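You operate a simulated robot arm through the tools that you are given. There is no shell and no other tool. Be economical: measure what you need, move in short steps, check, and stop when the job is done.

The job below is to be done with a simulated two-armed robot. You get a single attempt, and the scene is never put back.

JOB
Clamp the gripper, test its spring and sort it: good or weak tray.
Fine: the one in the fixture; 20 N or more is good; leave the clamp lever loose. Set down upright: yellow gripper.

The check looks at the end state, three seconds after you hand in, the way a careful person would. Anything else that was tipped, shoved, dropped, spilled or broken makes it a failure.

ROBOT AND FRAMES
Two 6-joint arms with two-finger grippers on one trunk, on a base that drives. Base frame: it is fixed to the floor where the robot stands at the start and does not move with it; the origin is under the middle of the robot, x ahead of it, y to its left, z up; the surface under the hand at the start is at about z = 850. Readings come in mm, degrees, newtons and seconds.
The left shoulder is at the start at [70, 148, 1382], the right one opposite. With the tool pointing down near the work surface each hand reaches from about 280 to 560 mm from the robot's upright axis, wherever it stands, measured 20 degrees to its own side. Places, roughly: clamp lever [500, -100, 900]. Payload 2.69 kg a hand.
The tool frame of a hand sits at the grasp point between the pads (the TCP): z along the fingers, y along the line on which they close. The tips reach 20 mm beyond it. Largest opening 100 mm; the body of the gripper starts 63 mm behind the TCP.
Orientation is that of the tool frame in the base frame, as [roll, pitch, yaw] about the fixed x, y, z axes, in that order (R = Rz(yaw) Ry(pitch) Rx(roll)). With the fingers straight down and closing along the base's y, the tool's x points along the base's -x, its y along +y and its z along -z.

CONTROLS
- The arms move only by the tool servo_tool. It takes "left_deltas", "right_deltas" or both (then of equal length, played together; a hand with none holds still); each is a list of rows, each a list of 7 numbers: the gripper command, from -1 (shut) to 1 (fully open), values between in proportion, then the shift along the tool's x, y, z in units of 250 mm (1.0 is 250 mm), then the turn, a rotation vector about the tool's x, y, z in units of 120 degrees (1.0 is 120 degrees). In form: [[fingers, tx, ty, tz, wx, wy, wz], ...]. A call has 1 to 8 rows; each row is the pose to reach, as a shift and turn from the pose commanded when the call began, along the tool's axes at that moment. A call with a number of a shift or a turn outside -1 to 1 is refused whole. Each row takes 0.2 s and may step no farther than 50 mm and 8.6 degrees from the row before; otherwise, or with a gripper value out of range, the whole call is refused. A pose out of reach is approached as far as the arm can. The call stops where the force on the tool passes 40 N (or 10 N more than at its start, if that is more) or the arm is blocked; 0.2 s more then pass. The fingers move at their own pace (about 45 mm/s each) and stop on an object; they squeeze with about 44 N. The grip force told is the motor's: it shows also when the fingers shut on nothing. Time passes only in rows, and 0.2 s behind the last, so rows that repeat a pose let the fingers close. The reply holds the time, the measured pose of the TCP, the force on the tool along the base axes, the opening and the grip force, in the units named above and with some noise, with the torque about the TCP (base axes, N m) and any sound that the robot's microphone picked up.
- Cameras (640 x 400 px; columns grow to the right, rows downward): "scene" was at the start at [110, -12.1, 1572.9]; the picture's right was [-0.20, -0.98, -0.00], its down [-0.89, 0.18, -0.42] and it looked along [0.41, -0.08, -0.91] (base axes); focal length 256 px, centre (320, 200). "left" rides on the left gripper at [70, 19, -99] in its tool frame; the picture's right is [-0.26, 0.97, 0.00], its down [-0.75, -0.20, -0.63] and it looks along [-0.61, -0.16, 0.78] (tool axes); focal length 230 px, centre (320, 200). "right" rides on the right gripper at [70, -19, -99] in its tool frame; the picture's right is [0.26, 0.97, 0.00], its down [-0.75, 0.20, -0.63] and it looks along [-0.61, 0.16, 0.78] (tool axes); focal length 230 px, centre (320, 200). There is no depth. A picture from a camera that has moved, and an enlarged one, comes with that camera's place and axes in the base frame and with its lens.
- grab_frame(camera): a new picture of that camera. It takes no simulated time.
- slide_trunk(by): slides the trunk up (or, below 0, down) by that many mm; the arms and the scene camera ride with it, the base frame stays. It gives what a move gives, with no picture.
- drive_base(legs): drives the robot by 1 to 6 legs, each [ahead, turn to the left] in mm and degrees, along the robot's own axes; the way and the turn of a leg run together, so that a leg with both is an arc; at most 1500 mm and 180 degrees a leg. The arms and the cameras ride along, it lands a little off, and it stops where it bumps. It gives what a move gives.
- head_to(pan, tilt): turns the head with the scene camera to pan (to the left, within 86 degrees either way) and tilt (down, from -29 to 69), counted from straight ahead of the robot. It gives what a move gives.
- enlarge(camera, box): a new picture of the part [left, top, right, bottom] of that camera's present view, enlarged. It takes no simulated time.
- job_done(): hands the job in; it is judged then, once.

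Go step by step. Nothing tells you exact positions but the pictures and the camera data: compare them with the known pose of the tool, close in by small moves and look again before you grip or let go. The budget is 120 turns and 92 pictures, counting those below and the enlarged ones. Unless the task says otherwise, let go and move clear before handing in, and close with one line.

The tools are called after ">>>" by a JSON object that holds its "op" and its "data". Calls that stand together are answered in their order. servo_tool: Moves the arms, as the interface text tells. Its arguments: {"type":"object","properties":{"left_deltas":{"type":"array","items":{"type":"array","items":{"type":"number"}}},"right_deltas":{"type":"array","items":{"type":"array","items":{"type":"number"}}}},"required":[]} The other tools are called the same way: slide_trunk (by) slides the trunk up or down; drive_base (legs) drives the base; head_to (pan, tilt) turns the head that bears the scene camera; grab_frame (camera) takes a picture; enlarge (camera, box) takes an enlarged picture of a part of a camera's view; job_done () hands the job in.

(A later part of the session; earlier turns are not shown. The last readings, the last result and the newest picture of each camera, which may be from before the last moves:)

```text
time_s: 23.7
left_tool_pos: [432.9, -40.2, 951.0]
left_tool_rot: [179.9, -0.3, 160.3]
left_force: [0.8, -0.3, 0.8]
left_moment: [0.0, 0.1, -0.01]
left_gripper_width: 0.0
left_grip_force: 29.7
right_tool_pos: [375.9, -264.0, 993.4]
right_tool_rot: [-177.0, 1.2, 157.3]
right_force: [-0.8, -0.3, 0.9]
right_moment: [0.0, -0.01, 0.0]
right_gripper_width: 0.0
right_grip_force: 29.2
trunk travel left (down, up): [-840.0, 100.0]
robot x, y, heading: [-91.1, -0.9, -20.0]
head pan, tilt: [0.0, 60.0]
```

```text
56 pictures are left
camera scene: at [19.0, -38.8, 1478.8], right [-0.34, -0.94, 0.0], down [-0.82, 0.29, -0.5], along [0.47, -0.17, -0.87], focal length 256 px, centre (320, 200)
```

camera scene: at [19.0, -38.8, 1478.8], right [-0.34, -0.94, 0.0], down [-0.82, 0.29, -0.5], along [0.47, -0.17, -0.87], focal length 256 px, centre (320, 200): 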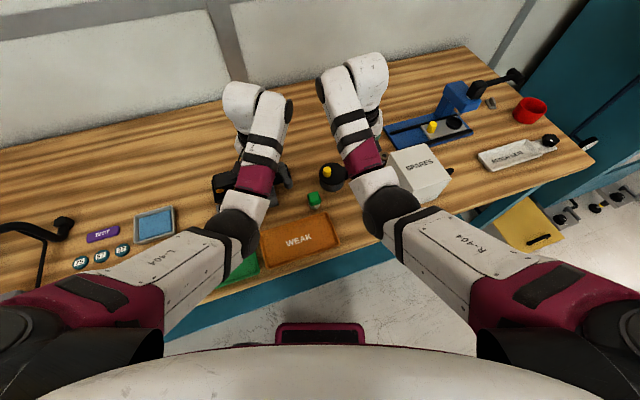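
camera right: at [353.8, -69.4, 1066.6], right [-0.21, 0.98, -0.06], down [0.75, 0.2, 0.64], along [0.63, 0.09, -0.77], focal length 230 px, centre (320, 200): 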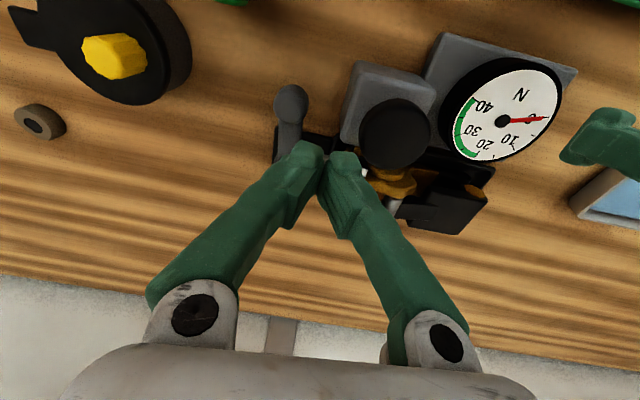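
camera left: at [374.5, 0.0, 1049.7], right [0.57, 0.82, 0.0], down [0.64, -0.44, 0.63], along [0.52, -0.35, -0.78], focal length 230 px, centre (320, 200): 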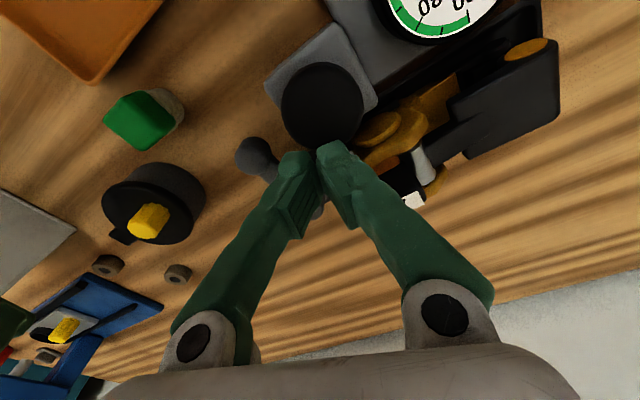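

The left fingers are now near the knob, which I place at about (404,-18,930). I'll move over it with a small lift.

>>> {"op": "servo_tool", "data": {"left_deltas": [[-1, 0, 0, -0.06, 0, 0, 0], [-1, 0.07, 0.02, -0.06, 0, 0, 0], [-1, 0.137, 0.044, -0.06, 0, 0, 0], [-1, 0.137, 0.044, -0.06, 0, 0, 0]]}}

>>> {"op": "grab_frame", "data": {"camera": "left"}}

>>> {"op": "grab_frame", "data": {"camera": "scene"}}

```text
time_s: 24.7
left_tool_pos: [418.1, -32.6, 938.6]
left_tool_rot: [179.8, -0.1, 160.5]
left_force: [1.4, -1.3, 6.2]
left_moment: [-0.01, -0.04, -0.07]
left_gripper_width: 6.0
left_grip_force: 29.1
left hand out of reach, approached as far as the arm can: row 1, 2, 3, 4
right_tool_pos: [374.4, -264.0, 994.0]
right_tool_rot: [-177.2, 1.3, 157.4]
right_force: [-0.5, -0.1, 0.3]
right_moment: [0.02, 0.0, -0.03]
right_gripper_width: 0.2
right_grip_force: 29.4
trunk travel left (down, up): [-840.0, 100.0]
robot x, y, heading: [-91.0, -0.2, -19.7]
head pan, tilt: [0.0, 60.0]
heard: click
```

```text
55 pictures are left
camera left: at [360.5, 7.8, 1037.9], right [0.57, 0.82, 0.0], down [0.64, -0.44, 0.63], along [0.52, -0.35, -0.78], focal length 230 px, centre (320, 200)
```

left: 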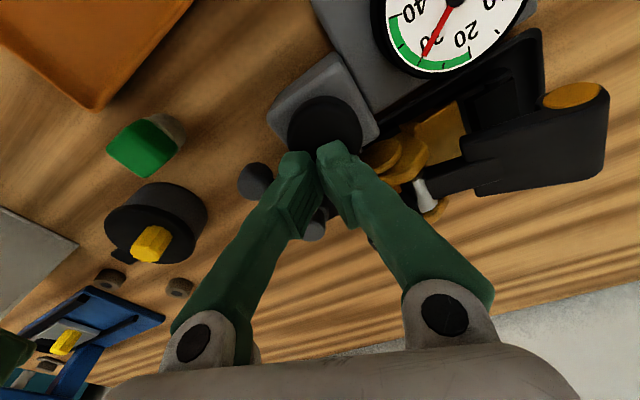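

```text
54 pictures are left
camera scene: at [17.4, -40.4, 1478.9], right [-0.34, -0.94, 0.0], down [-0.81, 0.29, -0.5], along [0.47, -0.17, -0.87], focal length 256 px, centre (320, 200)
```

scene: 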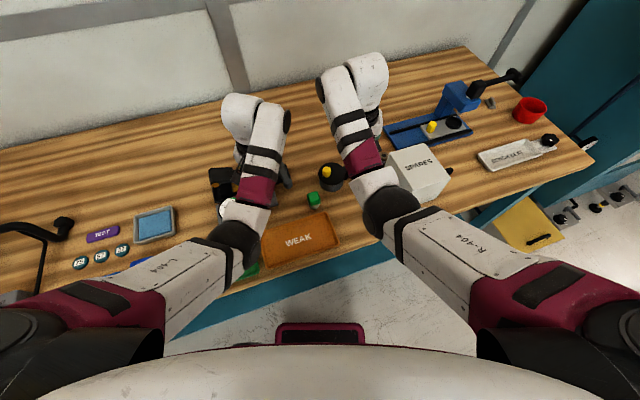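

The arm sagged onto the knob's edge; there was a click and the gauge now shows a reading. I'll zoom on it.

>>> {"op": "enlarge", "data": {"camera": "left", "box": [340, 0, 620, 230]}}

>>> {"op": "enlarge", "data": {"camera": "scene", "box": [190, 150, 302, 220]}}

```text
1.74 times, centred on (480, 115) of left
camera zoom: at [360.5, 7.8, 1037.9], right [0.57, 0.82, 0.0], down [0.64, -0.44, 0.63], along [0.52, -0.35, -0.78], focal length 400 px, centre (42, 348)
```

zoom: 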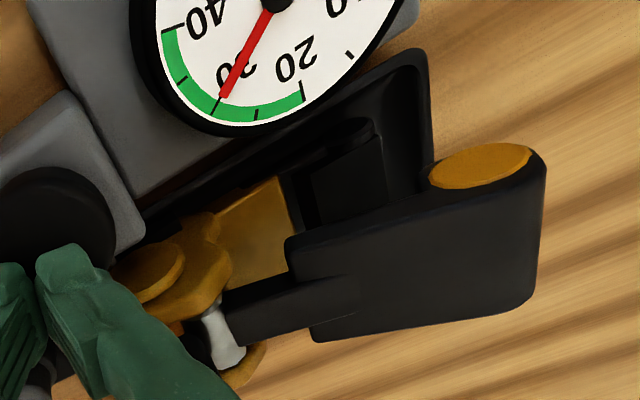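

```text
5.71 times, centred on (246, 185) of scene
camera zoom: at [17.4, -40.4, 1478.9], right [-0.34, -0.94, 0.0], down [-0.81, 0.29, -0.5], along [0.47, -0.17, -0.87], focal length 1463 px, centre (743, 286)
```

zoom: 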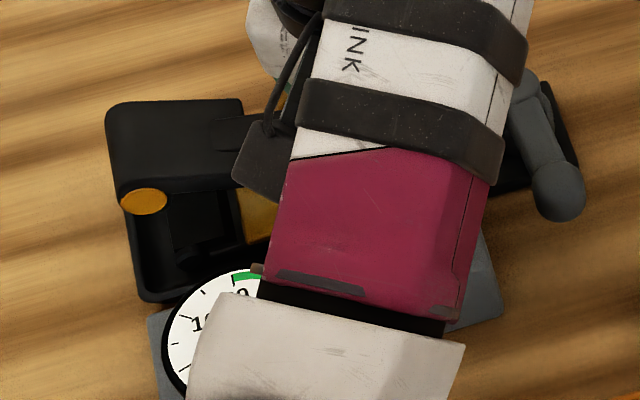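

The gauge reads about 30 N, but the fingers are 6 mm apart and the gripper's rear looks raised. I'll check what the fingers touch before moving.

>>> {"op": "enlarge", "data": {"camera": "left", "box": [230, 70, 450, 250]}}

>>> {"op": "grab_frame", "data": {"camera": "right"}}

```text
2.22 times, centred on (340, 160) of left
camera zoom: at [360.5, 7.8, 1037.9], right [0.57, 0.82, 0.0], down [0.64, -0.44, 0.63], along [0.52, -0.35, -0.78], focal length 511 px, centre (276, 289)
```

zoom: 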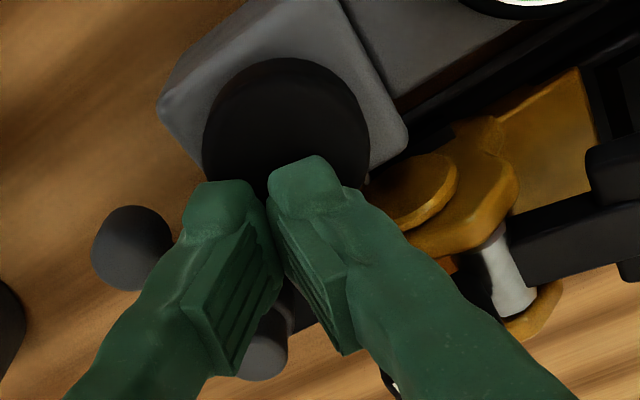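

```text
50 pictures are left
camera right: at [302.8, -249.3, 1090.2], right [0.13, 0.99, -0.05], down [0.77, -0.07, 0.64], along [0.63, -0.13, -0.77], focal length 230 px, centre (320, 200)
```

right: 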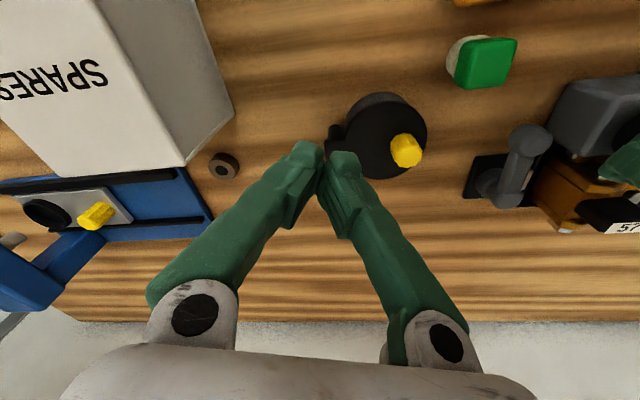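

The knob is fully pressed with the needle at 30 N, and the gripper body with the tag hasn't moved. I'll lift off using the trunk and recheck.

>>> {"op": "slide_trunk", "data": {"by": 60}}

>>> {"op": "grab_frame", "data": {"camera": "left"}}

```text
time_s: 25.7
left_tool_pos: [419.9, -33.2, 998.4]
left_tool_rot: [179.8, -0.2, 160.4]
left_force: [-0.6, -0.5, 0.2]
left_moment: [0.03, 0.01, -0.01]
left_gripper_width: 0.2
left_grip_force: 29.1
right_tool_pos: [375.3, -263.8, 1051.9]
right_tool_rot: [-177.1, 1.4, 157.4]
right_force: [-0.1, 0.1, 0.8]
right_moment: [0.01, 0.04, 0.0]
right_gripper_width: 0.1
right_grip_force: 29.1
trunk travel left (down, up): [-900.0, 40.0]
robot x, y, heading: [-94.0, -4.0, -20.1]
head pan, tilt: [0.0, 60.0]
```

```text
49 pictures are left
camera left: at [361.3, 8.4, 1097.2], right [0.57, 0.82, 0.0], down [0.64, -0.44, 0.63], along [0.52, -0.35, -0.78], focal length 230 px, centre (320, 200)
```

left: 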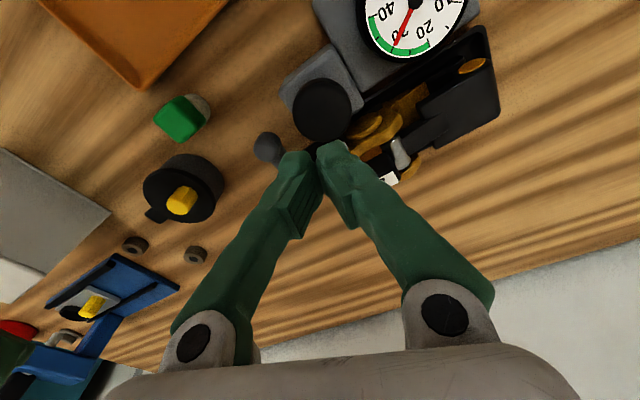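

>>> {"op": "enlarge", "data": {"camera": "left", "box": [260, 0, 540, 200]}}

>>> {"op": "enlarge", "data": {"camera": "right", "box": [440, 60, 640, 250]}}

```text
2.00 times, centred on (400, 100) of left
camera zoom: at [361.3, 8.4, 1097.2], right [0.57, 0.82, 0.0], down [0.64, -0.44, 0.63], along [0.52, -0.35, -0.78], focal length 460 px, centre (160, 400)
```

zoom: 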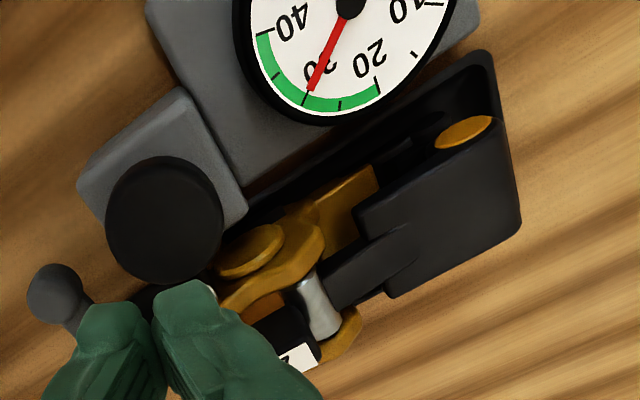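

```text
2.11 times, centred on (540, 155) of right
camera zoom: at [303.7, -248.7, 1149.8], right [0.13, 0.99, -0.05], down [0.77, -0.07, 0.64], along [0.62, -0.13, -0.77], focal length 484 px, centre (-143, 295)
```

zoom: 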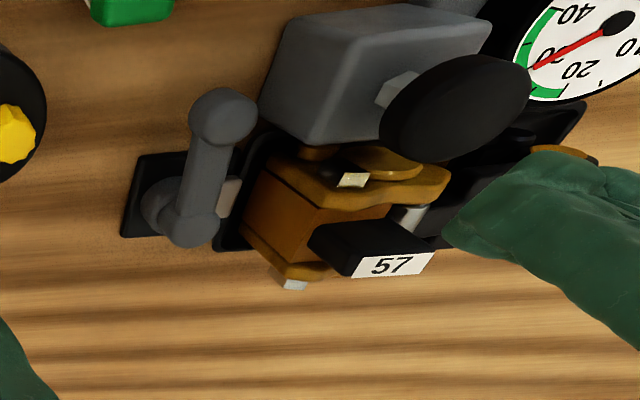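

The needle holds at 30 N, above the 20 N limit, so this gripper is good. Next I'll loosen the lever by straddling its tip with the left hand; first I'll drive forward a little for reach.

>>> {"op": "drive_base", "data": {"legs": [[40, 0]]}}

>>> {"op": "servo_tool", "data": {"left_deltas": [[-0.2, 0, 0, 0, 0, 0, 0], [-0.2, 0.1, -0.1, 0, 0, 0, 0], [-0.2, 0.1, -0.2, 0, 0, 0, 0], [-0.2, 0.1, -0.2, 0, 0, 0, 0]]}}

>>> {"op": "grab_frame", "data": {"camera": "left"}}

```text
time_s: 26.6
left_tool_pos: [454.5, -44.6, 999.3]
left_tool_rot: [179.9, -0.1, 160.5]
left_force: [0.5, -0.8, -1.3]
left_moment: [0.07, 0.06, -0.03]
left_gripper_width: 0.0
left_grip_force: 29.1
right_tool_pos: [410.0, -276.7, 1053.1]
right_tool_rot: [-177.1, 1.4, 157.3]
right_force: [1.1, 0.0, -0.8]
right_moment: [-0.04, 0.12, 0.03]
right_gripper_width: 0.0
right_grip_force: 30.0
trunk travel left (down, up): [-900.0, 40.0]
robot x, y, heading: [-53.4, -16.9, -19.9]
head pan, tilt: [0.0, 60.0]
```

```text
time_s: 27.8
left_tool_pos: [439.5, -41.3, 997.8]
left_tool_rot: [175.0, 1.4, 163.5]
left_force: [0.3, -0.4, -0.3]
left_moment: [-0.01, -0.01, -0.01]
left_gripper_width: 39.6
left_grip_force: 0.0
left hand out of reach, approached as far as the arm can: row 2
right_tool_pos: [407.0, -275.6, 1054.7]
right_tool_rot: [-177.3, 1.5, 157.4]
right_force: [-0.5, 0.1, -0.9]
right_moment: [0.01, 0.0, 0.01]
right_gripper_width: 0.0
right_grip_force: 30.2
trunk travel left (down, up): [-900.0, 40.0]
robot x, y, heading: [-57.6, -13.3, -19.9]
head pan, tilt: [0.0, 60.0]
stopped in row 4 (left hand): the arm was blocked; the commanded pose is now the measured one
```

```text
46 pictures are left
camera left: at [374.4, -11.4, 1095.6], right [0.52, 0.85, 0.09], down [0.63, -0.45, 0.63], along [0.58, -0.27, -0.77], focal length 230 px, centre (320, 200)
```

left: 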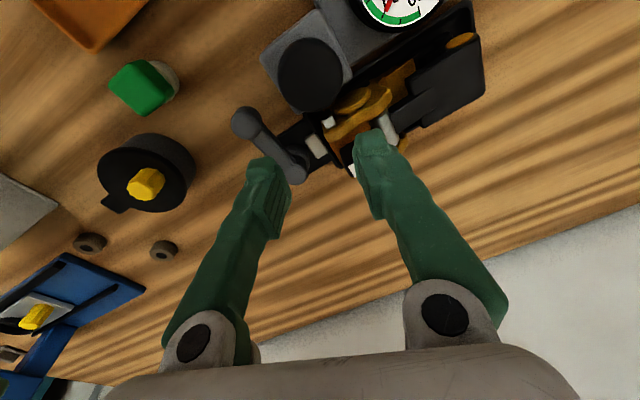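

>>> {"op": "servo_tool", "data": {"left_deltas": [[-0.2, 0, 0, 0.08, 0.042, 0.012, 0], [-0.2, 0, 0, 0.13, 0.042, 0.012, 0], [-0.2, 0.02, -0.1, 0.13, 0.042, 0.012, 0], [-0.2, 0.04, -0.2, 0.13, 0.042, 0.012, 0], [-0.2, 0.04, -0.2, 0.13, 0.042, 0.012, 0]]}}

>>> {"op": "grab_frame", "data": {"camera": "left"}}

```text
time_s: 29.2
left_tool_pos: [438.8, -45.9, 961.6]
left_tool_rot: [176.2, 1.2, 165.8]
left_force: [-0.2, -0.4, -0.3]
left_moment: [-0.01, 0.04, 0.02]
left_gripper_width: 40.2
left_grip_force: 0.0
right_tool_pos: [404.5, -273.9, 1055.9]
right_tool_rot: [-177.4, 1.6, 157.3]
right_force: [0.2, -0.4, 0.0]
right_moment: [-0.02, -0.05, 0.0]
right_gripper_width: 0.2
right_grip_force: 30.0
trunk travel left (down, up): [-900.0, 40.0]
robot x, y, heading: [-52.9, -14.9, -19.5]
head pan, tilt: [0.0, 60.0]
stopped in row 5 (left hand): the arm was blocked; the commanded pose is now the measured one
```

```text
45 pictures are left
camera left: at [373.0, -15.7, 1059.8], right [0.48, 0.87, 0.07], down [0.66, -0.41, 0.63], along [0.58, -0.26, -0.77], focal length 230 px, centre (320, 200)
```

left: 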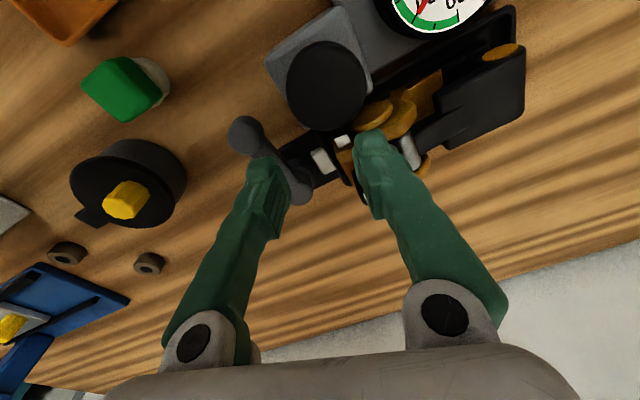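

The left arm can't cross there, so I'll use the right hand for the lever, with the base turned left so the lever lies about 20° to its own side. I'll raise the trunk first for clearance.

>>> {"op": "slide_trunk", "data": {"by": 40}}

>>> {"op": "drive_base", "data": {"legs": [[0, 33]]}}

>>> {"op": "slide_trunk", "data": {"by": -60}}

>>> {"op": "grab_frame", "data": {"camera": "right"}}

```text
time_s: 30.0
left_tool_pos: [438.7, -44.1, 1001.4]
left_tool_rot: [176.2, 1.3, 165.9]
left_force: [0.1, -0.1, -0.1]
left_moment: [0.0, 0.0, 0.02]
left_gripper_width: 39.9
left_grip_force: 0.2
right_tool_pos: [406.5, -274.7, 1095.7]
right_tool_rot: [-177.2, 1.7, 157.4]
right_force: [0.7, -0.2, -0.5]
right_moment: [0.01, -0.01, 0.03]
right_gripper_width: 0.0
right_grip_force: 30.0
trunk travel left (down, up): [-940.0, 0.0]
robot x, y, heading: [-54.9, -11.3, -19.8]
head pan, tilt: [0.0, 60.0]
```

```text
time_s: 32.0
left_tool_pos: [379.2, 223.4, 1003.4]
left_tool_rot: [176.2, 1.4, -161.6]
left_force: [0.5, 0.4, -0.3]
left_moment: [0.02, -0.02, -0.02]
left_gripper_width: 40.2
left_grip_force: 0.0
right_tool_pos: [473.6, 13.5, 1095.1]
right_tool_rot: [-177.2, 1.6, -170.1]
right_force: [0.4, -0.7, 0.0]
right_moment: [-0.02, 0.02, -0.02]
right_gripper_width: 0.2
right_grip_force: 29.3
trunk travel left (down, up): [-940.0, 0.0]
robot x, y, heading: [-52.9, -16.3, 12.8]
head pan, tilt: [0.0, 60.0]
```

```text
time_s: 33.0
left_tool_pos: [379.8, 225.6, 943.3]
left_tool_rot: [176.2, 1.4, -161.7]
left_force: [0.1, 0.4, 0.3]
left_moment: [0.01, -0.02, 0.03]
left_gripper_width: 40.1
left_grip_force: 0.0
right_tool_pos: [472.6, 15.7, 1037.1]
right_tool_rot: [-177.2, 1.8, -170.0]
right_force: [-0.4, 0.7, 0.3]
right_moment: [0.0, 0.02, -0.04]
right_gripper_width: 0.0
right_grip_force: 29.5
trunk travel left (down, up): [-880.0, 60.0]
robot x, y, heading: [-53.2, -14.8, 13.1]
head pan, tilt: [0.0, 60.0]
```

```text
44 pictures are left
camera right: at [403.9, -11.5, 1133.4], right [-0.42, 0.91, -0.05], down [0.68, 0.35, 0.64], along [0.6, 0.23, -0.77], focal length 230 px, centre (320, 200)
```

right: 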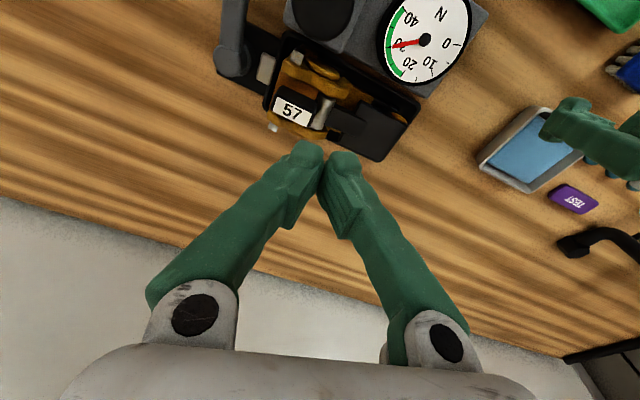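

>>> {"op": "servo_tool", "data": {"right_deltas": [[-0.2, 0.07, -0.1, 0.05, -0.01, 0.01, 0.03], [-0.2, 0.14, -0.2, 0.12, -0.023, 0.015, 0.06], [-0.2, 0.2, -0.3, 0.18, -0.023, 0.015, 0.083], [-0.2, 0.266, -0.404, 0.24, -0.023, 0.015, 0.083], [-0.2, 0.266, -0.404, 0.288, -0.023, 0.015, 0.083], [-0.2, 0.266, -0.404, 0.288, -0.023, 0.015, 0.083]]}}

>>> {"op": "grab_frame", "data": {"camera": "right"}}

```text
time_s: 34.4
left_tool_pos: [379.0, 226.4, 942.4]
left_tool_rot: [176.3, 1.4, -161.6]
left_force: [-0.5, 0.7, -0.1]
left_moment: [0.02, 0.02, 0.06]
left_gripper_width: 40.2
left_grip_force: 0.1
right_tool_pos: [437.0, -93.7, 952.0]
right_tool_rot: [179.9, 0.0, 180.0]
right_force: [-0.4, 0.3, 0.5]
right_moment: [-0.01, 0.02, -0.01]
right_gripper_width: 39.8
right_grip_force: 0.0
right hand out of reach, approached as far as the arm can: row 1, 2, 3, 4, 5, 6
trunk travel left (down, up): [-880.0, 60.0]
robot x, y, heading: [-54.2, -14.8, 12.8]
head pan, tilt: [0.0, 60.0]
```

```text
43 pictures are left
camera right: at [367.0, -113.0, 1049.8], right [-0.26, 0.97, 0.0], down [0.75, 0.2, 0.63], along [0.61, 0.16, -0.78], focal length 230 px, centre (320, 200)
```

right: 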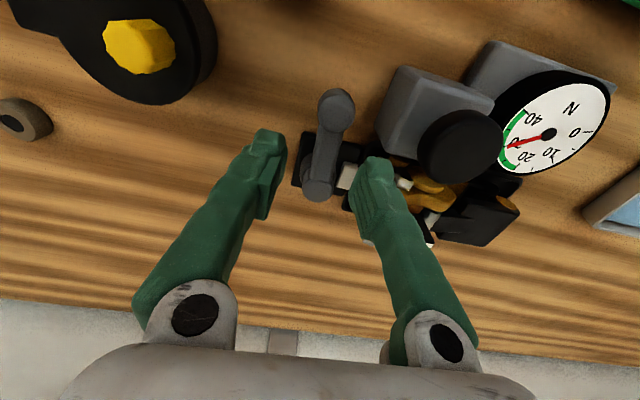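

>>> {"op": "servo_tool", "data": {"right_deltas": [[-0.28, 0.03, 0.024, 0.05, 0, 0, 0], [-0.28, 0.055, 0.024, 0.08, 0, 0, 0], [-0.28, 0.055, 0.024, 0.15, 0, 0, 0], [-0.28, 0.055, 0.024, 0.21, 0, 0, 0], [-0.28, 0.055, 0.024, 0.21, 0, 0, 0]]}}

>>> {"op": "grab_frame", "data": {"camera": "right"}}

```text
time_s: 35.6
left_tool_pos: [379.3, 225.9, 942.2]
left_tool_rot: [176.3, 1.3, -161.6]
left_force: [-0.2, 1.0, 0.2]
left_moment: [0.0, 0.05, 0.02]
left_gripper_width: 39.9
left_grip_force: 0.0
right_tool_pos: [422.5, -87.3, 901.6]
right_tool_rot: [179.8, 0.1, 180.0]
right_force: [1.1, -0.1, 0.1]
right_moment: [-0.03, 0.02, 0.01]
right_gripper_width: 36.0
right_grip_force: 0.1
trunk travel left (down, up): [-880.0, 60.0]
robot x, y, heading: [-54.1, -16.6, 12.9]
head pan, tilt: [0.0, 60.0]
```

```text
42 pictures are left
camera right: at [352.3, -105.9, 999.4], right [-0.26, 0.97, 0.0], down [0.75, 0.2, 0.63], along [0.61, 0.16, -0.78], focal length 230 px, centre (320, 200)
```

right: 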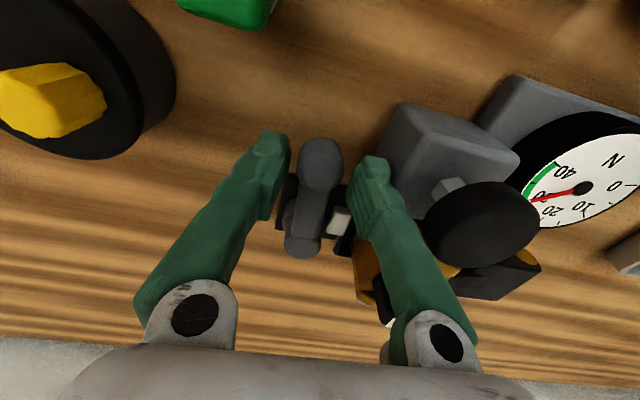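

The fingers straddle the lever tip without touching. I'll sweep it back along its arc.

>>> {"op": "servo_tool", "data": {"right_deltas": [[-0.28, -0.01, -0.03, 0, 0, 0, 0], [-0.28, -0.02, -0.064, 0, 0, 0, 0], [-0.28, -0.02, -0.124, 0, 0, 0, 0], [-0.28, -0.036, -0.18, 0, 0, 0, 0], [-0.28, -0.07, -0.228, 0, 0, 0, 0], [-0.28, -0.112, -0.268, 0, 0, 0, 0], [-0.28, -0.16, -0.296, 0, 0, 0, 0]]}}

>>> {"op": "grab_frame", "data": {"camera": "right"}}

```text
time_s: 37.2
left_tool_pos: [372.9, 225.8, 945.3]
left_tool_rot: [176.5, 1.7, -161.6]
left_force: [0.0, -0.6, 0.2]
left_moment: [-0.03, -0.01, 0.03]
left_gripper_width: 39.8
left_grip_force: 0.1
right_tool_pos: [453.8, -159.2, 902.0]
right_tool_rot: [179.8, -0.2, 180.0]
right_force: [-18.0, 4.4, -2.6]
right_moment: [-0.02, 0.27, 0.55]
right_gripper_width: 38.7
right_grip_force: 2.2
trunk travel left (down, up): [-880.0, 60.0]
robot x, y, heading: [-53.4, -14.1, 12.9]
head pan, tilt: [0.0, 60.0]
```

```text
41 pictures are left
camera right: at [385.7, -178.1, 1000.8], right [-0.26, 0.97, 0.0], down [0.75, 0.2, 0.63], along [0.61, 0.16, -0.78], focal length 230 px, centre (320, 200)
```

right: 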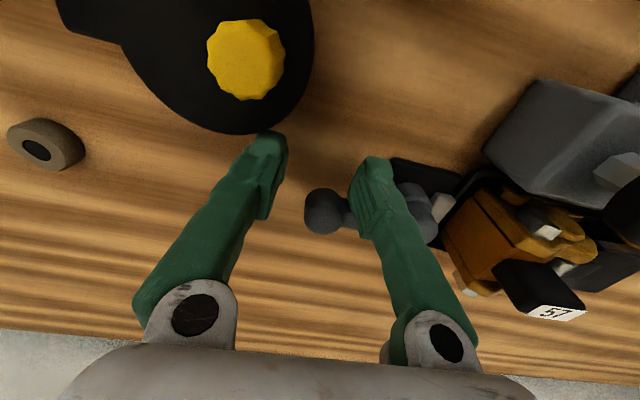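

Resistance returned at the original angle, so the lever's range is 0–90° and it's now loose. I'll back off and lift.

>>> {"op": "servo_tool", "data": {"right_deltas": [[-0.28, 0.03, 0, 0, 0, 0, 0], [-0.28, 0.03, 0, -0.1, 0, 0, 0], [-0.28, 0.03, 0, -0.2, 0, 0, 0], [-0.28, -0.05, -0.1, -0.25, 0, 0, 0], [-0.28, -0.1, -0.25, -0.25, 0, 0, 0], [-0.28, -0.1, -0.4, -0.25, 0, 0, 0]]}}

>>> {"op": "enlarge", "data": {"camera": "scene", "box": [250, 150, 442, 270]}}

```text
time_s: 38.6
left_tool_pos: [378.7, 224.6, 943.9]
left_tool_rot: [176.3, 1.5, -161.6]
left_force: [0.7, 0.0, 0.5]
left_moment: [0.02, 0.04, -0.03]
left_gripper_width: 39.8
left_grip_force: 0.1
right_tool_pos: [484.5, -266.8, 965.9]
right_tool_rot: [179.7, 0.1, -179.9]
right_force: [-0.7, 0.1, 0.0]
right_moment: [0.01, -0.04, -0.02]
right_gripper_width: 36.0
right_grip_force: 0.1
trunk travel left (down, up): [-880.0, 60.0]
robot x, y, heading: [-54.4, -16.9, 12.8]
head pan, tilt: [0.0, 60.0]
```

```text
3.33 times, centred on (346, 210) of scene
camera zoom: at [58.9, 10.0, 1518.9], right [0.22, -0.98, 0.0], down [-0.84, -0.19, -0.5], along [0.49, 0.11, -0.87], focal length 853 px, centre (233, 167)
```

zoom: 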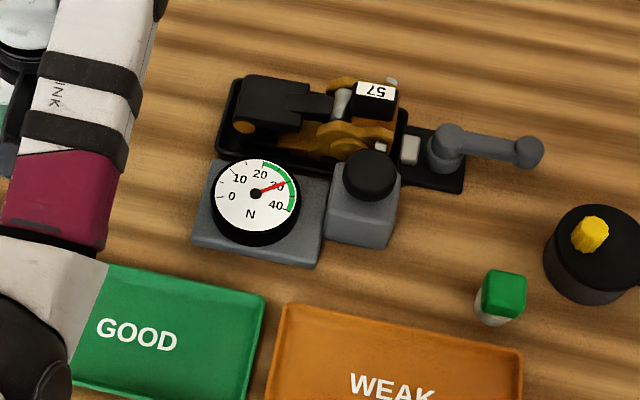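

The lever is back in its loose position. I'll raise the trunk (the SPARES box is about 965 high) and turn right so the left hand can pick the gripper.

>>> {"op": "slide_trunk", "data": {"by": 60}}

>>> {"op": "drive_base", "data": {"legs": [[0, -34]]}}

>>> {"op": "grab_frame", "data": {"camera": "left"}}

>>> {"op": "grab_frame", "data": {"camera": "scene"}}

```text
time_s: 39.6
left_tool_pos: [378.4, 225.6, 1003.7]
left_tool_rot: [176.3, 1.4, -161.6]
left_force: [-0.1, -0.1, 0.0]
left_moment: [0.02, 0.0, 0.01]
left_gripper_width: 40.1
left_grip_force: 0.1
right_tool_pos: [485.7, -265.2, 1025.4]
right_tool_rot: [179.8, 0.1, 179.9]
right_force: [0.0, -0.2, 0.4]
right_moment: [0.0, -0.02, 0.0]
right_gripper_width: 36.2
right_grip_force: 0.0
trunk travel left (down, up): [-940.0, 0.0]
robot x, y, heading: [-49.8, -13.3, 13.0]
head pan, tilt: [0.0, 60.0]
```

```text
time_s: 41.5
left_tool_pos: [440.4, -38.0, 1000.6]
left_tool_rot: [176.3, 1.3, 166.5]
left_force: [-0.7, 0.8, -0.5]
left_moment: [0.01, 0.02, 0.0]
left_gripper_width: 40.2
left_grip_force: 0.1
right_tool_pos: [270.7, -510.9, 1025.6]
right_tool_rot: [-180.0, 0.1, 148.0]
right_force: [0.3, -1.1, 0.6]
right_moment: [0.0, -0.02, -0.03]
right_gripper_width: 35.9
right_grip_force: 0.1
trunk travel left (down, up): [-940.0, 0.0]
robot x, y, heading: [-52.0, -14.3, -19.1]
head pan, tilt: [0.0, 60.0]
```

```text
39 pictures are left
camera left: at [373.9, -10.2, 1099.4], right [0.47, 0.88, 0.07], down [0.66, -0.41, 0.63], along [0.58, -0.25, -0.77], focal length 230 px, centre (320, 200)
```

left: 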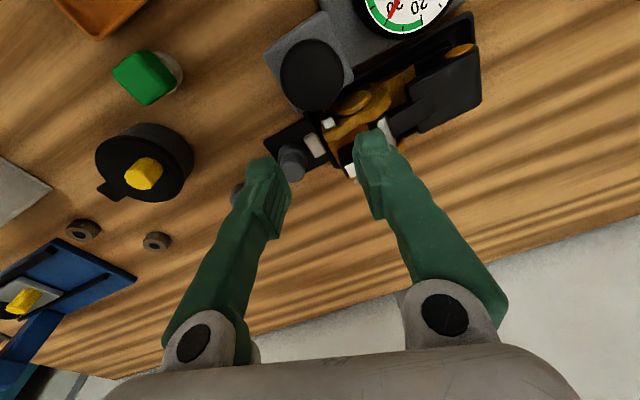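

```text
38 pictures are left
camera scene: at [57.2, -51.5, 1578.8], right [-0.33, -0.94, 0.0], down [-0.82, 0.28, -0.5], along [0.47, -0.16, -0.87], focal length 256 px, centre (320, 200)
```

scene: 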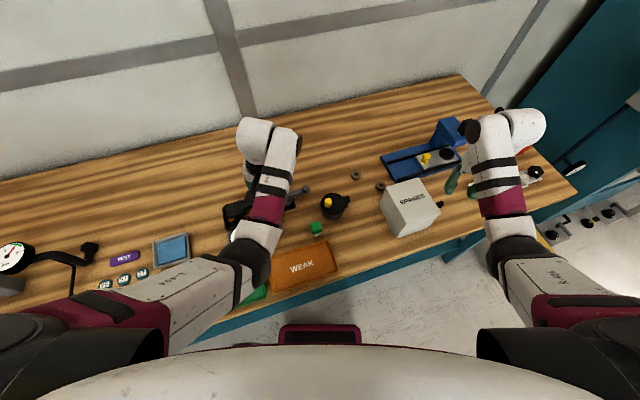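

I'll rotate the left hand so it closes along x, across the gripper's yellow cheeks, in two stages.

>>> {"op": "servo_tool", "data": {"left_deltas": [[0.6, -0.02, 0.02, 0, 0.031, 0.011, 0.0], [0.6, -0.04, 0.06, 0, 0.031, 0.011, 0.064], [0.6, -0.06, 0.1, 0.0, 0.031, 0.011, 0.128], [0.6, -0.06, 0.12, 0.0, 0.031, 0.011, 0.192], [0.6, -0.06, 0.14, 0.0, 0.031, 0.011, 0.256], [0.6, -0.06, 0.14, 0.0, 0.031, 0.011, 0.32]]}}

```text
time_s: 42.9
left_tool_pos: [462.2, -9.5, 1004.1]
left_tool_rot: [-179.9, -1.4, 128.0]
left_force: [0.6, 0.1, 0.1]
left_moment: [-0.02, 0.02, 0.01]
left_gripper_width: 79.9
left_grip_force: 0.0
right_tool_pos: [269.6, -513.3, 1026.6]
right_tool_rot: [179.8, 0.1, 148.0]
right_force: [-0.3, -0.4, -0.9]
right_moment: [0.05, 0.0, 0.01]
right_gripper_width: 36.0
right_grip_force: 0.0
trunk travel left (down, up): [-940.0, 0.0]
robot x, y, heading: [-52.8, -17.3, -19.2]
head pan, tilt: [0.0, 60.0]
```

>>> {"op": "servo_tool", "data": {"left_deltas": [[0.6, 0, 0, 0, 0, 0, 0.064], [0.6, 0, 0, 0, 0, 0, 0.128], [0.6, 0, 0, 0, 0, 0, 0.192], [0.6, 0, 0, 0, 0, -0.01, 0.256], [0.6, 0, 0, 0, 0, -0.01, 0.317]]}}

>>> {"op": "grab_frame", "data": {"camera": "left"}}

>>> {"op": "enlarge", "data": {"camera": "scene", "box": [190, 160, 350, 260]}}

```text
time_s: 44.1
left_tool_pos: [461.4, -8.6, 1003.2]
left_tool_rot: [-179.4, 0.0, 90.0]
left_force: [0.4, -0.1, -0.1]
left_moment: [0.03, 0.0, -0.02]
left_gripper_width: 80.2
left_grip_force: 0.1
right_tool_pos: [270.2, -512.1, 1026.0]
right_tool_rot: [179.9, 0.2, 148.0]
right_force: [0.5, -0.4, -0.3]
right_moment: [0.02, 0.0, 0.02]
right_gripper_width: 35.9
right_grip_force: 0.1
trunk travel left (down, up): [-940.0, 0.0]
robot x, y, heading: [-50.9, -14.8, -18.7]
head pan, tilt: [0.0, 60.0]
```

```text
37 pictures are left
camera left: at [482.8, 61.8, 1101.3], right [0.97, -0.26, -0.01], down [-0.19, -0.75, 0.63], along [-0.17, -0.61, -0.77], focal length 230 px, centre (320, 200)
```

left: 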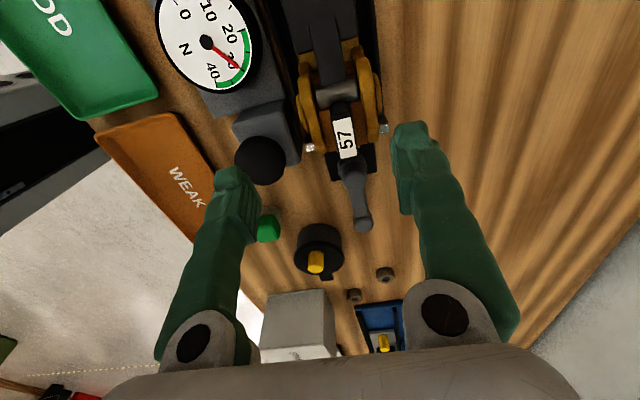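

```text
4.00 times, centred on (270, 210) of scene
camera zoom: at [56.6, -52.3, 1578.8], right [-0.33, -0.94, 0.0], down [-0.82, 0.28, -0.5], along [0.47, -0.16, -0.87], focal length 1024 px, centre (520, 160)
```

zoom: 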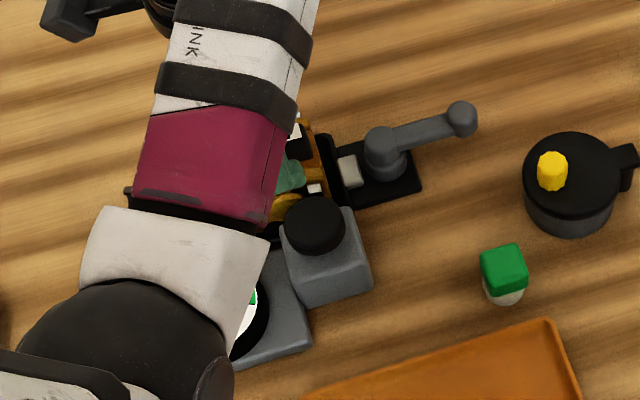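

Very informative view along the gripper's long axis. I'll zoom in on it.

>>> {"op": "enlarge", "data": {"camera": "left", "box": [220, 0, 440, 190]}}

```text
2.11 times, centred on (330, 95) of left
camera zoom: at [482.8, 61.8, 1101.3], right [0.97, -0.26, -0.01], down [-0.19, -0.75, 0.63], along [-0.17, -0.61, -0.77], focal length 484 px, centre (299, 421)
```

zoom: 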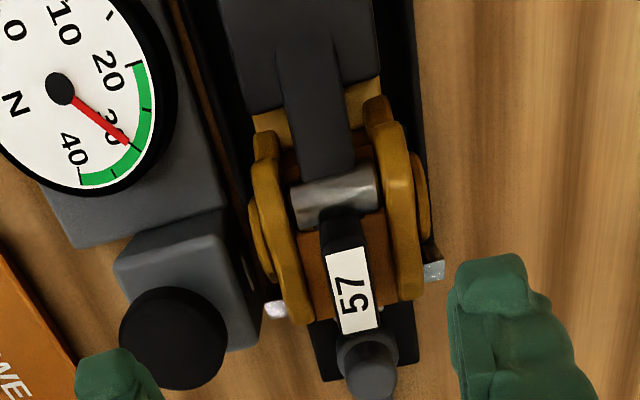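

I place the gripper's outer bosses at x≈444 and x≈516, with z≈894 and y≈-1. I'll hold the body there, slightly toward +y to avoid the gauge block. First I'll align above it.

>>> {"op": "servo_tool", "data": {"left_deltas": [[0.6, 0.05, 0.037, 0, 0, 0, 0], [0.6, 0.098, 0.074, 0, 0, 0, 0], [0.6, 0.098, 0.074, 0, 0, 0, 0]]}}

>>> {"op": "slide_trunk", "data": {"by": -45}}

>>> {"op": "grab_frame", "data": {"camera": "left"}}

```text
time_s: 44.9
left_tool_pos: [479.8, 15.1, 1004.5]
left_tool_rot: [-179.5, 0.1, 90.1]
left_force: [-0.4, 0.8, 0.1]
left_moment: [-0.04, -0.03, -0.01]
left_gripper_width: 79.8
left_grip_force: 0.1
right_tool_pos: [270.4, -513.8, 1025.3]
right_tool_rot: [179.8, 0.1, 148.0]
right_force: [0.7, -0.9, 0.0]
right_moment: [0.01, 0.0, 0.02]
right_gripper_width: 36.2
right_grip_force: 0.1
trunk travel left (down, up): [-940.0, 0.0]
robot x, y, heading: [-53.4, -15.2, -19.1]
head pan, tilt: [0.0, 60.0]
```

```text
time_s: 45.8
left_tool_pos: [479.3, 14.5, 959.8]
left_tool_rot: [-179.4, 0.1, 90.1]
left_force: [-0.2, 0.2, -0.3]
left_moment: [0.0, 0.0, -0.01]
left_gripper_width: 80.1
left_grip_force: 0.0
right_tool_pos: [270.4, -510.3, 981.7]
right_tool_rot: [179.8, 0.1, 148.0]
right_force: [0.8, 0.2, 0.7]
right_moment: [-0.04, 0.04, -0.01]
right_gripper_width: 35.9
right_grip_force: 0.0
trunk travel left (down, up): [-895.0, 45.0]
robot x, y, heading: [-51.8, -13.2, -19.1]
head pan, tilt: [0.0, 60.0]
```

```text
34 pictures are left
camera left: at [499.8, 84.8, 1057.5], right [0.97, -0.26, -0.01], down [-0.19, -0.75, 0.63], along [-0.17, -0.61, -0.77], focal length 230 px, centre (320, 200)
```

left: 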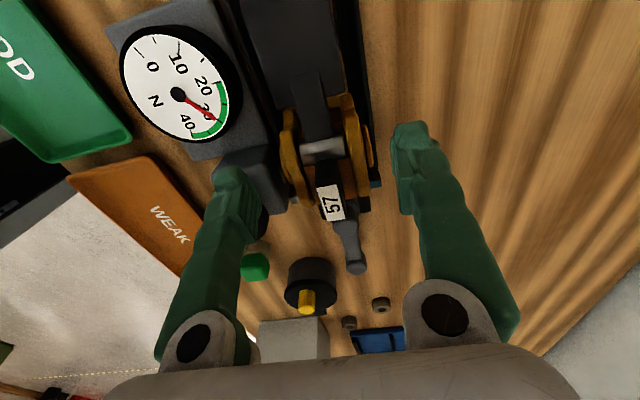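

>>> {"op": "servo_tool", "data": {"left_deltas": [[0.58, 0.006, 0.006, 0.08, 0, 0, 0], [0.58, 0.006, 0.006, 0.15, 0, 0, 0], [0.58, 0.006, 0.006, 0.16, 0, 0, 0]]}}

>>> {"op": "grab_frame", "data": {"camera": "left"}}

```text
time_s: 46.6
left_tool_pos: [481.4, 16.6, 919.3]
left_tool_rot: [-179.5, 0.1, 90.2]
left_force: [1.2, 0.6, 2.4]
left_moment: [-0.07, 0.1, 0.02]
left_gripper_width: 78.5
left_grip_force: 0.0
right_tool_pos: [269.9, -512.8, 980.8]
right_tool_rot: [179.8, 0.1, 148.0]
right_force: [0.6, -0.2, 0.2]
right_moment: [0.03, -0.02, -0.03]
right_gripper_width: 35.8
right_grip_force: 0.1
trunk travel left (down, up): [-895.0, 45.0]
robot x, y, heading: [-50.0, -15.4, -19.1]
head pan, tilt: [0.0, 60.0]
```

```text
33 pictures are left
camera left: at [501.2, 86.8, 1017.5], right [0.97, -0.26, -0.01], down [-0.19, -0.75, 0.63], along [-0.17, -0.61, -0.77], focal length 230 px, centre (320, 200)
```

left: 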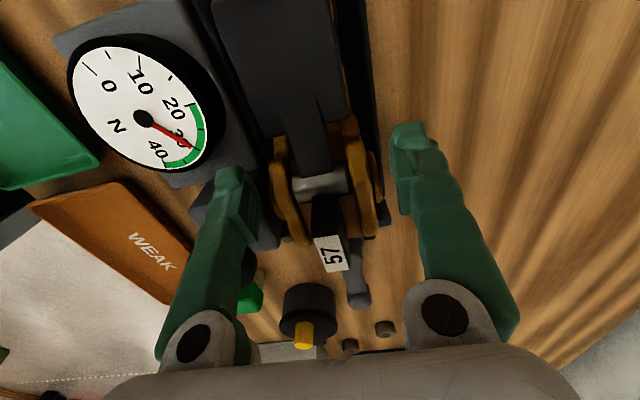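

>>> {"op": "servo_tool", "data": {"left_deltas": [[0.58, 0.0, 0.0, 0.018, 0, 0, 0], [0.58, 0.0, 0.0, 0.036, 0, 0, 0]]}}

>>> {"op": "enlarge", "data": {"camera": "left", "box": [180, 80, 440, 290]}}

```text
time_s: 47.2
left_tool_pos: [483.5, 15.9, 919.5]
left_tool_rot: [179.5, 0.0, 90.1]
left_force: [-3.4, 2.5, 22.3]
left_moment: [-0.22, 1.22, -0.33]
left_gripper_width: 84.1
left_grip_force: 4.0
right_tool_pos: [269.8, -511.7, 982.0]
right_tool_rot: [179.8, 0.2, 148.1]
right_force: [0.9, 0.6, -1.0]
right_moment: [0.04, 0.02, 0.04]
right_gripper_width: 36.2
right_grip_force: 0.1
trunk travel left (down, up): [-895.0, 45.0]
robot x, y, heading: [-56.5, -14.6, -19.1]
head pan, tilt: [0.0, 60.0]
stopped in row 2 (left hand): the force on the tool passed its limit at 46 N (the readings are from after the stop); the commanded pose is now the measured one
```

```text
1.90 times, centred on (310, 185) of left
camera zoom: at [502.4, 86.5, 1018.0], right [0.97, -0.26, 0.01], down [-0.2, -0.75, 0.63], along [-0.15, -0.61, -0.78], focal length 438 px, centre (339, 229)
```

zoom: 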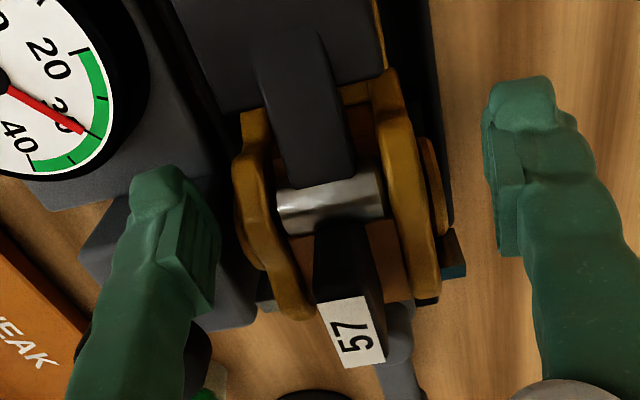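

The front fingertip lands on the gauge block's edge. I'll lift, shift 14 mm in +y past the block and narrow the opening slightly.

>>> {"op": "servo_tool", "data": {"left_deltas": [[0.58, 0.0, -0.01, -0.08, 0, 0, 0], [0.5, 0.056, -0.012, -0.08, 0, 0, 0], [0.48, 0.056, -0.012, -0.04, 0, 0, 0], [0.48, 0.056, -0.012, 0.0, 0, 0, 0], [0.48, 0.056, -0.012, 0.03, 0, 0, 0]]}}

>>> {"op": "enlarge", "data": {"camera": "left", "box": [180, 80, 440, 290]}}

```text
time_s: 48.4
left_tool_pos: [481.4, 31.7, 910.1]
left_tool_rot: [179.8, 0.0, 90.2]
left_force: [-0.8, 0.8, -0.1]
left_moment: [0.01, 0.04, 0.02]
left_gripper_width: 74.2
left_grip_force: 0.1
right_tool_pos: [270.3, -511.5, 980.6]
right_tool_rot: [179.8, 0.2, 148.0]
right_force: [0.3, -0.6, 0.4]
right_moment: [-0.04, 0.01, 0.0]
right_gripper_width: 36.0
right_grip_force: 0.1
trunk travel left (down, up): [-895.0, 45.0]
robot x, y, heading: [-52.1, -13.8, -18.9]
head pan, tilt: [0.0, 60.0]
```

```text
1.90 times, centred on (310, 185) of left
camera zoom: at [500.0, 101.3, 1008.6], right [0.97, -0.26, 0.0], down [-0.2, -0.75, 0.63], along [-0.16, -0.61, -0.78], focal length 438 px, centre (339, 229)
```

zoom: 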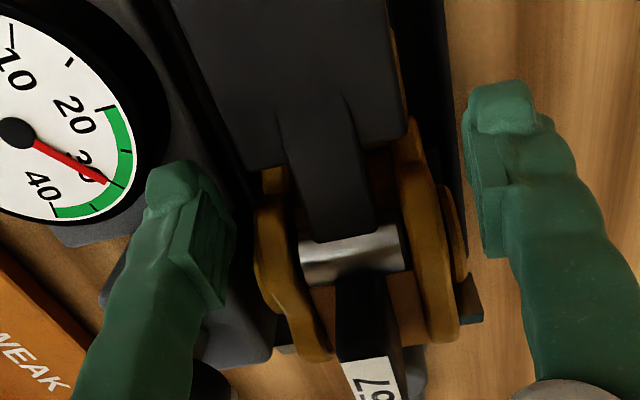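

>>> {"op": "servo_tool", "data": {"left_deltas": [[0.48, -0.012, 0.004, 0.015, 0, 0, 0], [0.48, -0.012, 0.004, 0.03, 0, 0, 0], [0.2, -0.012, 0.004, 0.03, 0, 0, 0], [-0.1, -0.012, 0.004, 0.03, 0, 0, 0], [-0.5, -0.012, 0.004, 0.03, 0, 0, 0], [-1, -0.012, 0.004, 0.03, 0, 0, 0]]}}

>>> {"op": "grab_frame", "data": {"camera": "left"}}

```text
time_s: 49.8
left_tool_pos: [482.6, 28.6, 902.3]
left_tool_rot: [179.9, 0.1, 90.2]
left_force: [0.3, 0.3, -0.2]
left_moment: [0.0, -0.02, -0.01]
left_gripper_width: 56.4
left_grip_force: 44.3
right_tool_pos: [270.4, -512.2, 980.8]
right_tool_rot: [179.7, 0.1, 148.0]
right_force: [0.4, 0.5, 0.4]
right_moment: [-0.01, -0.01, -0.01]
right_gripper_width: 36.1
right_grip_force: 0.0
trunk travel left (down, up): [-895.0, 45.0]
robot x, y, heading: [-57.4, -17.1, -19.2]
head pan, tilt: [0.0, 60.0]
```

```text
30 pictures are left
camera left: at [501.9, 97.4, 1000.2], right [0.97, -0.26, 0.0], down [-0.2, -0.75, 0.63], along [-0.16, -0.61, -0.78], focal length 230 px, centre (320, 200)
```

left: 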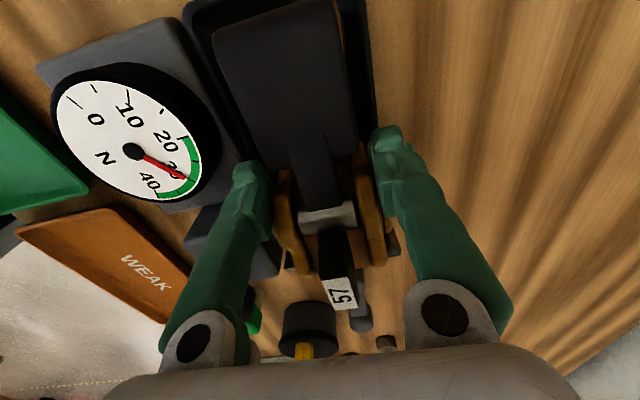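

It's held at 56 mm width with 44 N. I'll lift a little and check.

>>> {"op": "servo_tool", "data": {"left_deltas": [[-1, 0, 0, -0.03, 0, 0, 0], [-1, 0, 0, -0.06, 0, 0, 0], [-1, 0, 0, -0.1, 0, 0, 0]]}}

>>> {"op": "grab_frame", "data": {"camera": "left"}}

```text
time_s: 50.6
left_tool_pos: [482.7, 28.4, 926.6]
left_tool_rot: [179.7, 0.1, 90.2]
left_force: [0.6, 0.7, -1.9]
left_moment: [-0.01, 0.03, 0.01]
left_gripper_width: 56.4
left_grip_force: 43.7
right_tool_pos: [271.2, -512.2, 981.2]
right_tool_rot: [179.8, 0.0, 148.0]
right_force: [0.4, -0.2, 0.0]
right_moment: [0.01, -0.02, -0.01]
right_gripper_width: 35.9
right_grip_force: 0.0
trunk travel left (down, up): [-895.0, 45.0]
robot x, y, heading: [-53.0, -15.0, -19.3]
head pan, tilt: [0.0, 60.0]
```

```text
29 pictures are left
camera left: at [502.6, 97.9, 1024.7], right [0.97, -0.26, 0.0], down [-0.2, -0.75, 0.63], along [-0.16, -0.61, -0.78], focal length 230 px, centre (320, 200)
```

left: 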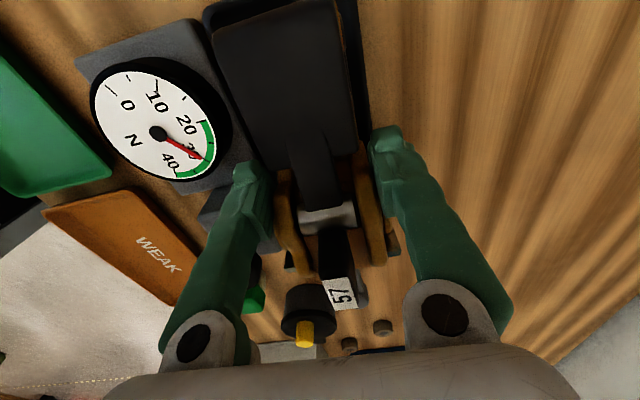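

The gripper lifts cleanly and level, weighing about 2 N. I'll raise it via trunk and arm to clear the knob, then back the base so the part travels toward the GOOD tray at about (265,140).

>>> {"op": "slide_trunk", "data": {"by": 45}}

>>> {"op": "servo_tool", "data": {"left_deltas": [[-1, 0, 0, -0.06, 0, 0, 0], [-1, 0, 0, -0.12, 0, 0, 0], [-1, 0, 0, -0.12, 0, 0, 0]]}}

>>> {"op": "grab_frame", "data": {"camera": "left"}}

>>> {"op": "grab_frame", "data": {"camera": "scene"}}

```text
time_s: 51.5
left_tool_pos: [484.1, 28.5, 971.2]
left_tool_rot: [179.8, -0.1, 90.2]
left_force: [-0.2, -0.5, -2.5]
left_moment: [-0.01, 0.05, -0.01]
left_gripper_width: 56.6
left_grip_force: 44.4
right_tool_pos: [271.4, -513.2, 1026.2]
right_tool_rot: [179.9, 0.0, 148.0]
right_force: [0.4, -0.8, -1.2]
right_moment: [0.02, 0.01, -0.01]
right_gripper_width: 36.1
right_grip_force: 0.0
trunk travel left (down, up): [-940.0, 0.0]
robot x, y, heading: [-55.2, -15.9, -19.1]
head pan, tilt: [0.0, 60.0]
```

```text
time_s: 52.3
left_tool_pos: [481.6, 29.6, 1000.3]
left_tool_rot: [179.8, 0.0, 90.2]
left_force: [-0.7, 0.5, -0.7]
left_moment: [0.01, -0.04, -0.04]
left_gripper_width: 56.3
left_grip_force: 44.2
right_tool_pos: [271.1, -512.7, 1026.0]
right_tool_rot: [179.9, 0.0, 148.0]
right_force: [1.3, 0.6, 0.0]
right_moment: [-0.01, 0.01, -0.01]
right_gripper_width: 36.0
right_grip_force: 0.1
trunk travel left (down, up): [-940.0, 0.0]
robot x, y, heading: [-54.4, -15.7, -19.1]
head pan, tilt: [0.0, 60.0]
```

```text
28 pictures are left
camera left: at [502.1, 98.3, 1099.0], right [0.97, -0.26, 0.0], down [-0.2, -0.75, 0.63], along [-0.16, -0.61, -0.78], focal length 230 px, centre (320, 200)
```

left: 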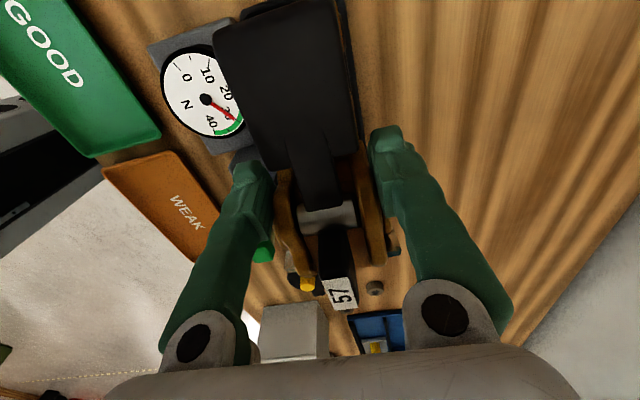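

```text
27 pictures are left
camera scene: at [57.6, -52.3, 1578.7], right [-0.33, -0.94, 0.0], down [-0.82, 0.28, -0.5], along [0.47, -0.16, -0.87], focal length 256 px, centre (320, 200)
```

scene: 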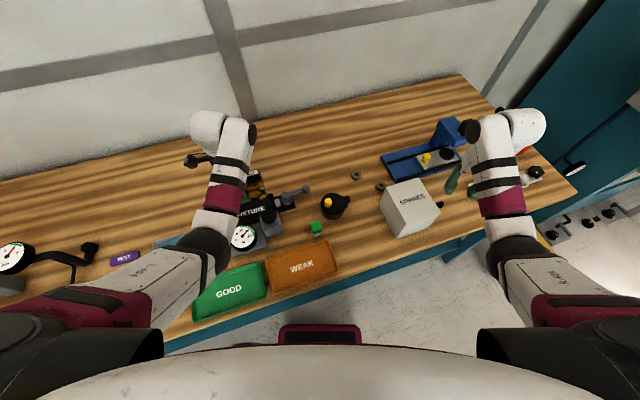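

>>> {"op": "drive_base", "data": {"legs": [[-212, 0]]}}

>>> {"op": "grab_frame", "data": {"camera": "left"}}

>>> {"op": "grab_frame", "data": {"camera": "scene"}}

```text
time_s: 53.9
left_tool_pos: [282.5, 97.2, 999.2]
left_tool_rot: [-180.0, 0.0, 90.2]
left_force: [0.0, -0.2, -1.6]
left_moment: [0.04, 0.01, -0.03]
left_gripper_width: 56.2
left_grip_force: 43.9
right_tool_pos: [72.0, -442.7, 1023.7]
right_tool_rot: [179.9, 0.0, 148.2]
right_force: [0.7, 0.4, -1.2]
right_moment: [0.03, 0.04, -0.01]
right_gripper_width: 36.1
right_grip_force: 0.0
trunk travel left (down, up): [-940.0, 0.0]
robot x, y, heading: [-256.5, 53.6, -19.0]
head pan, tilt: [0.0, 60.0]
```

```text
26 pictures are left
camera left: at [302.0, 167.9, 1097.6], right [0.97, -0.25, 0.0], down [-0.2, -0.75, 0.63], along [-0.16, -0.61, -0.78], focal length 230 px, centre (320, 200)
```

left: 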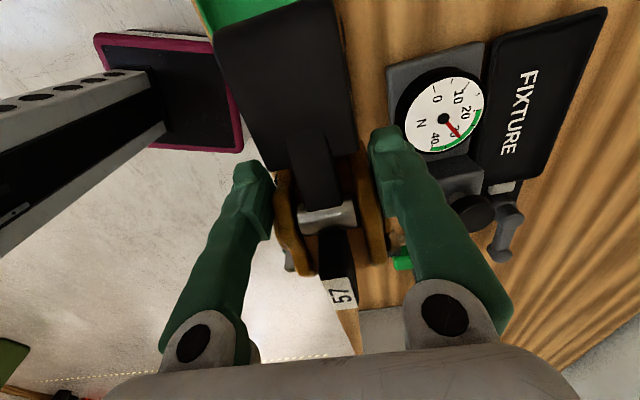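

```text
25 pictures are left
camera scene: at [-141.3, 16.6, 1578.4], right [-0.33, -0.95, 0.0], down [-0.82, 0.28, -0.5], along [0.47, -0.16, -0.87], focal length 256 px, centre (320, 200)
```

scene: 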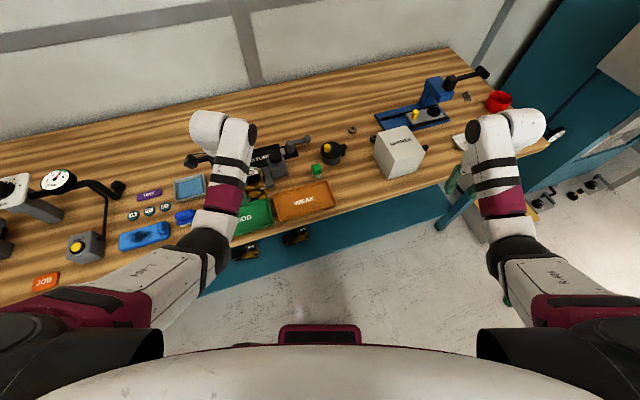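

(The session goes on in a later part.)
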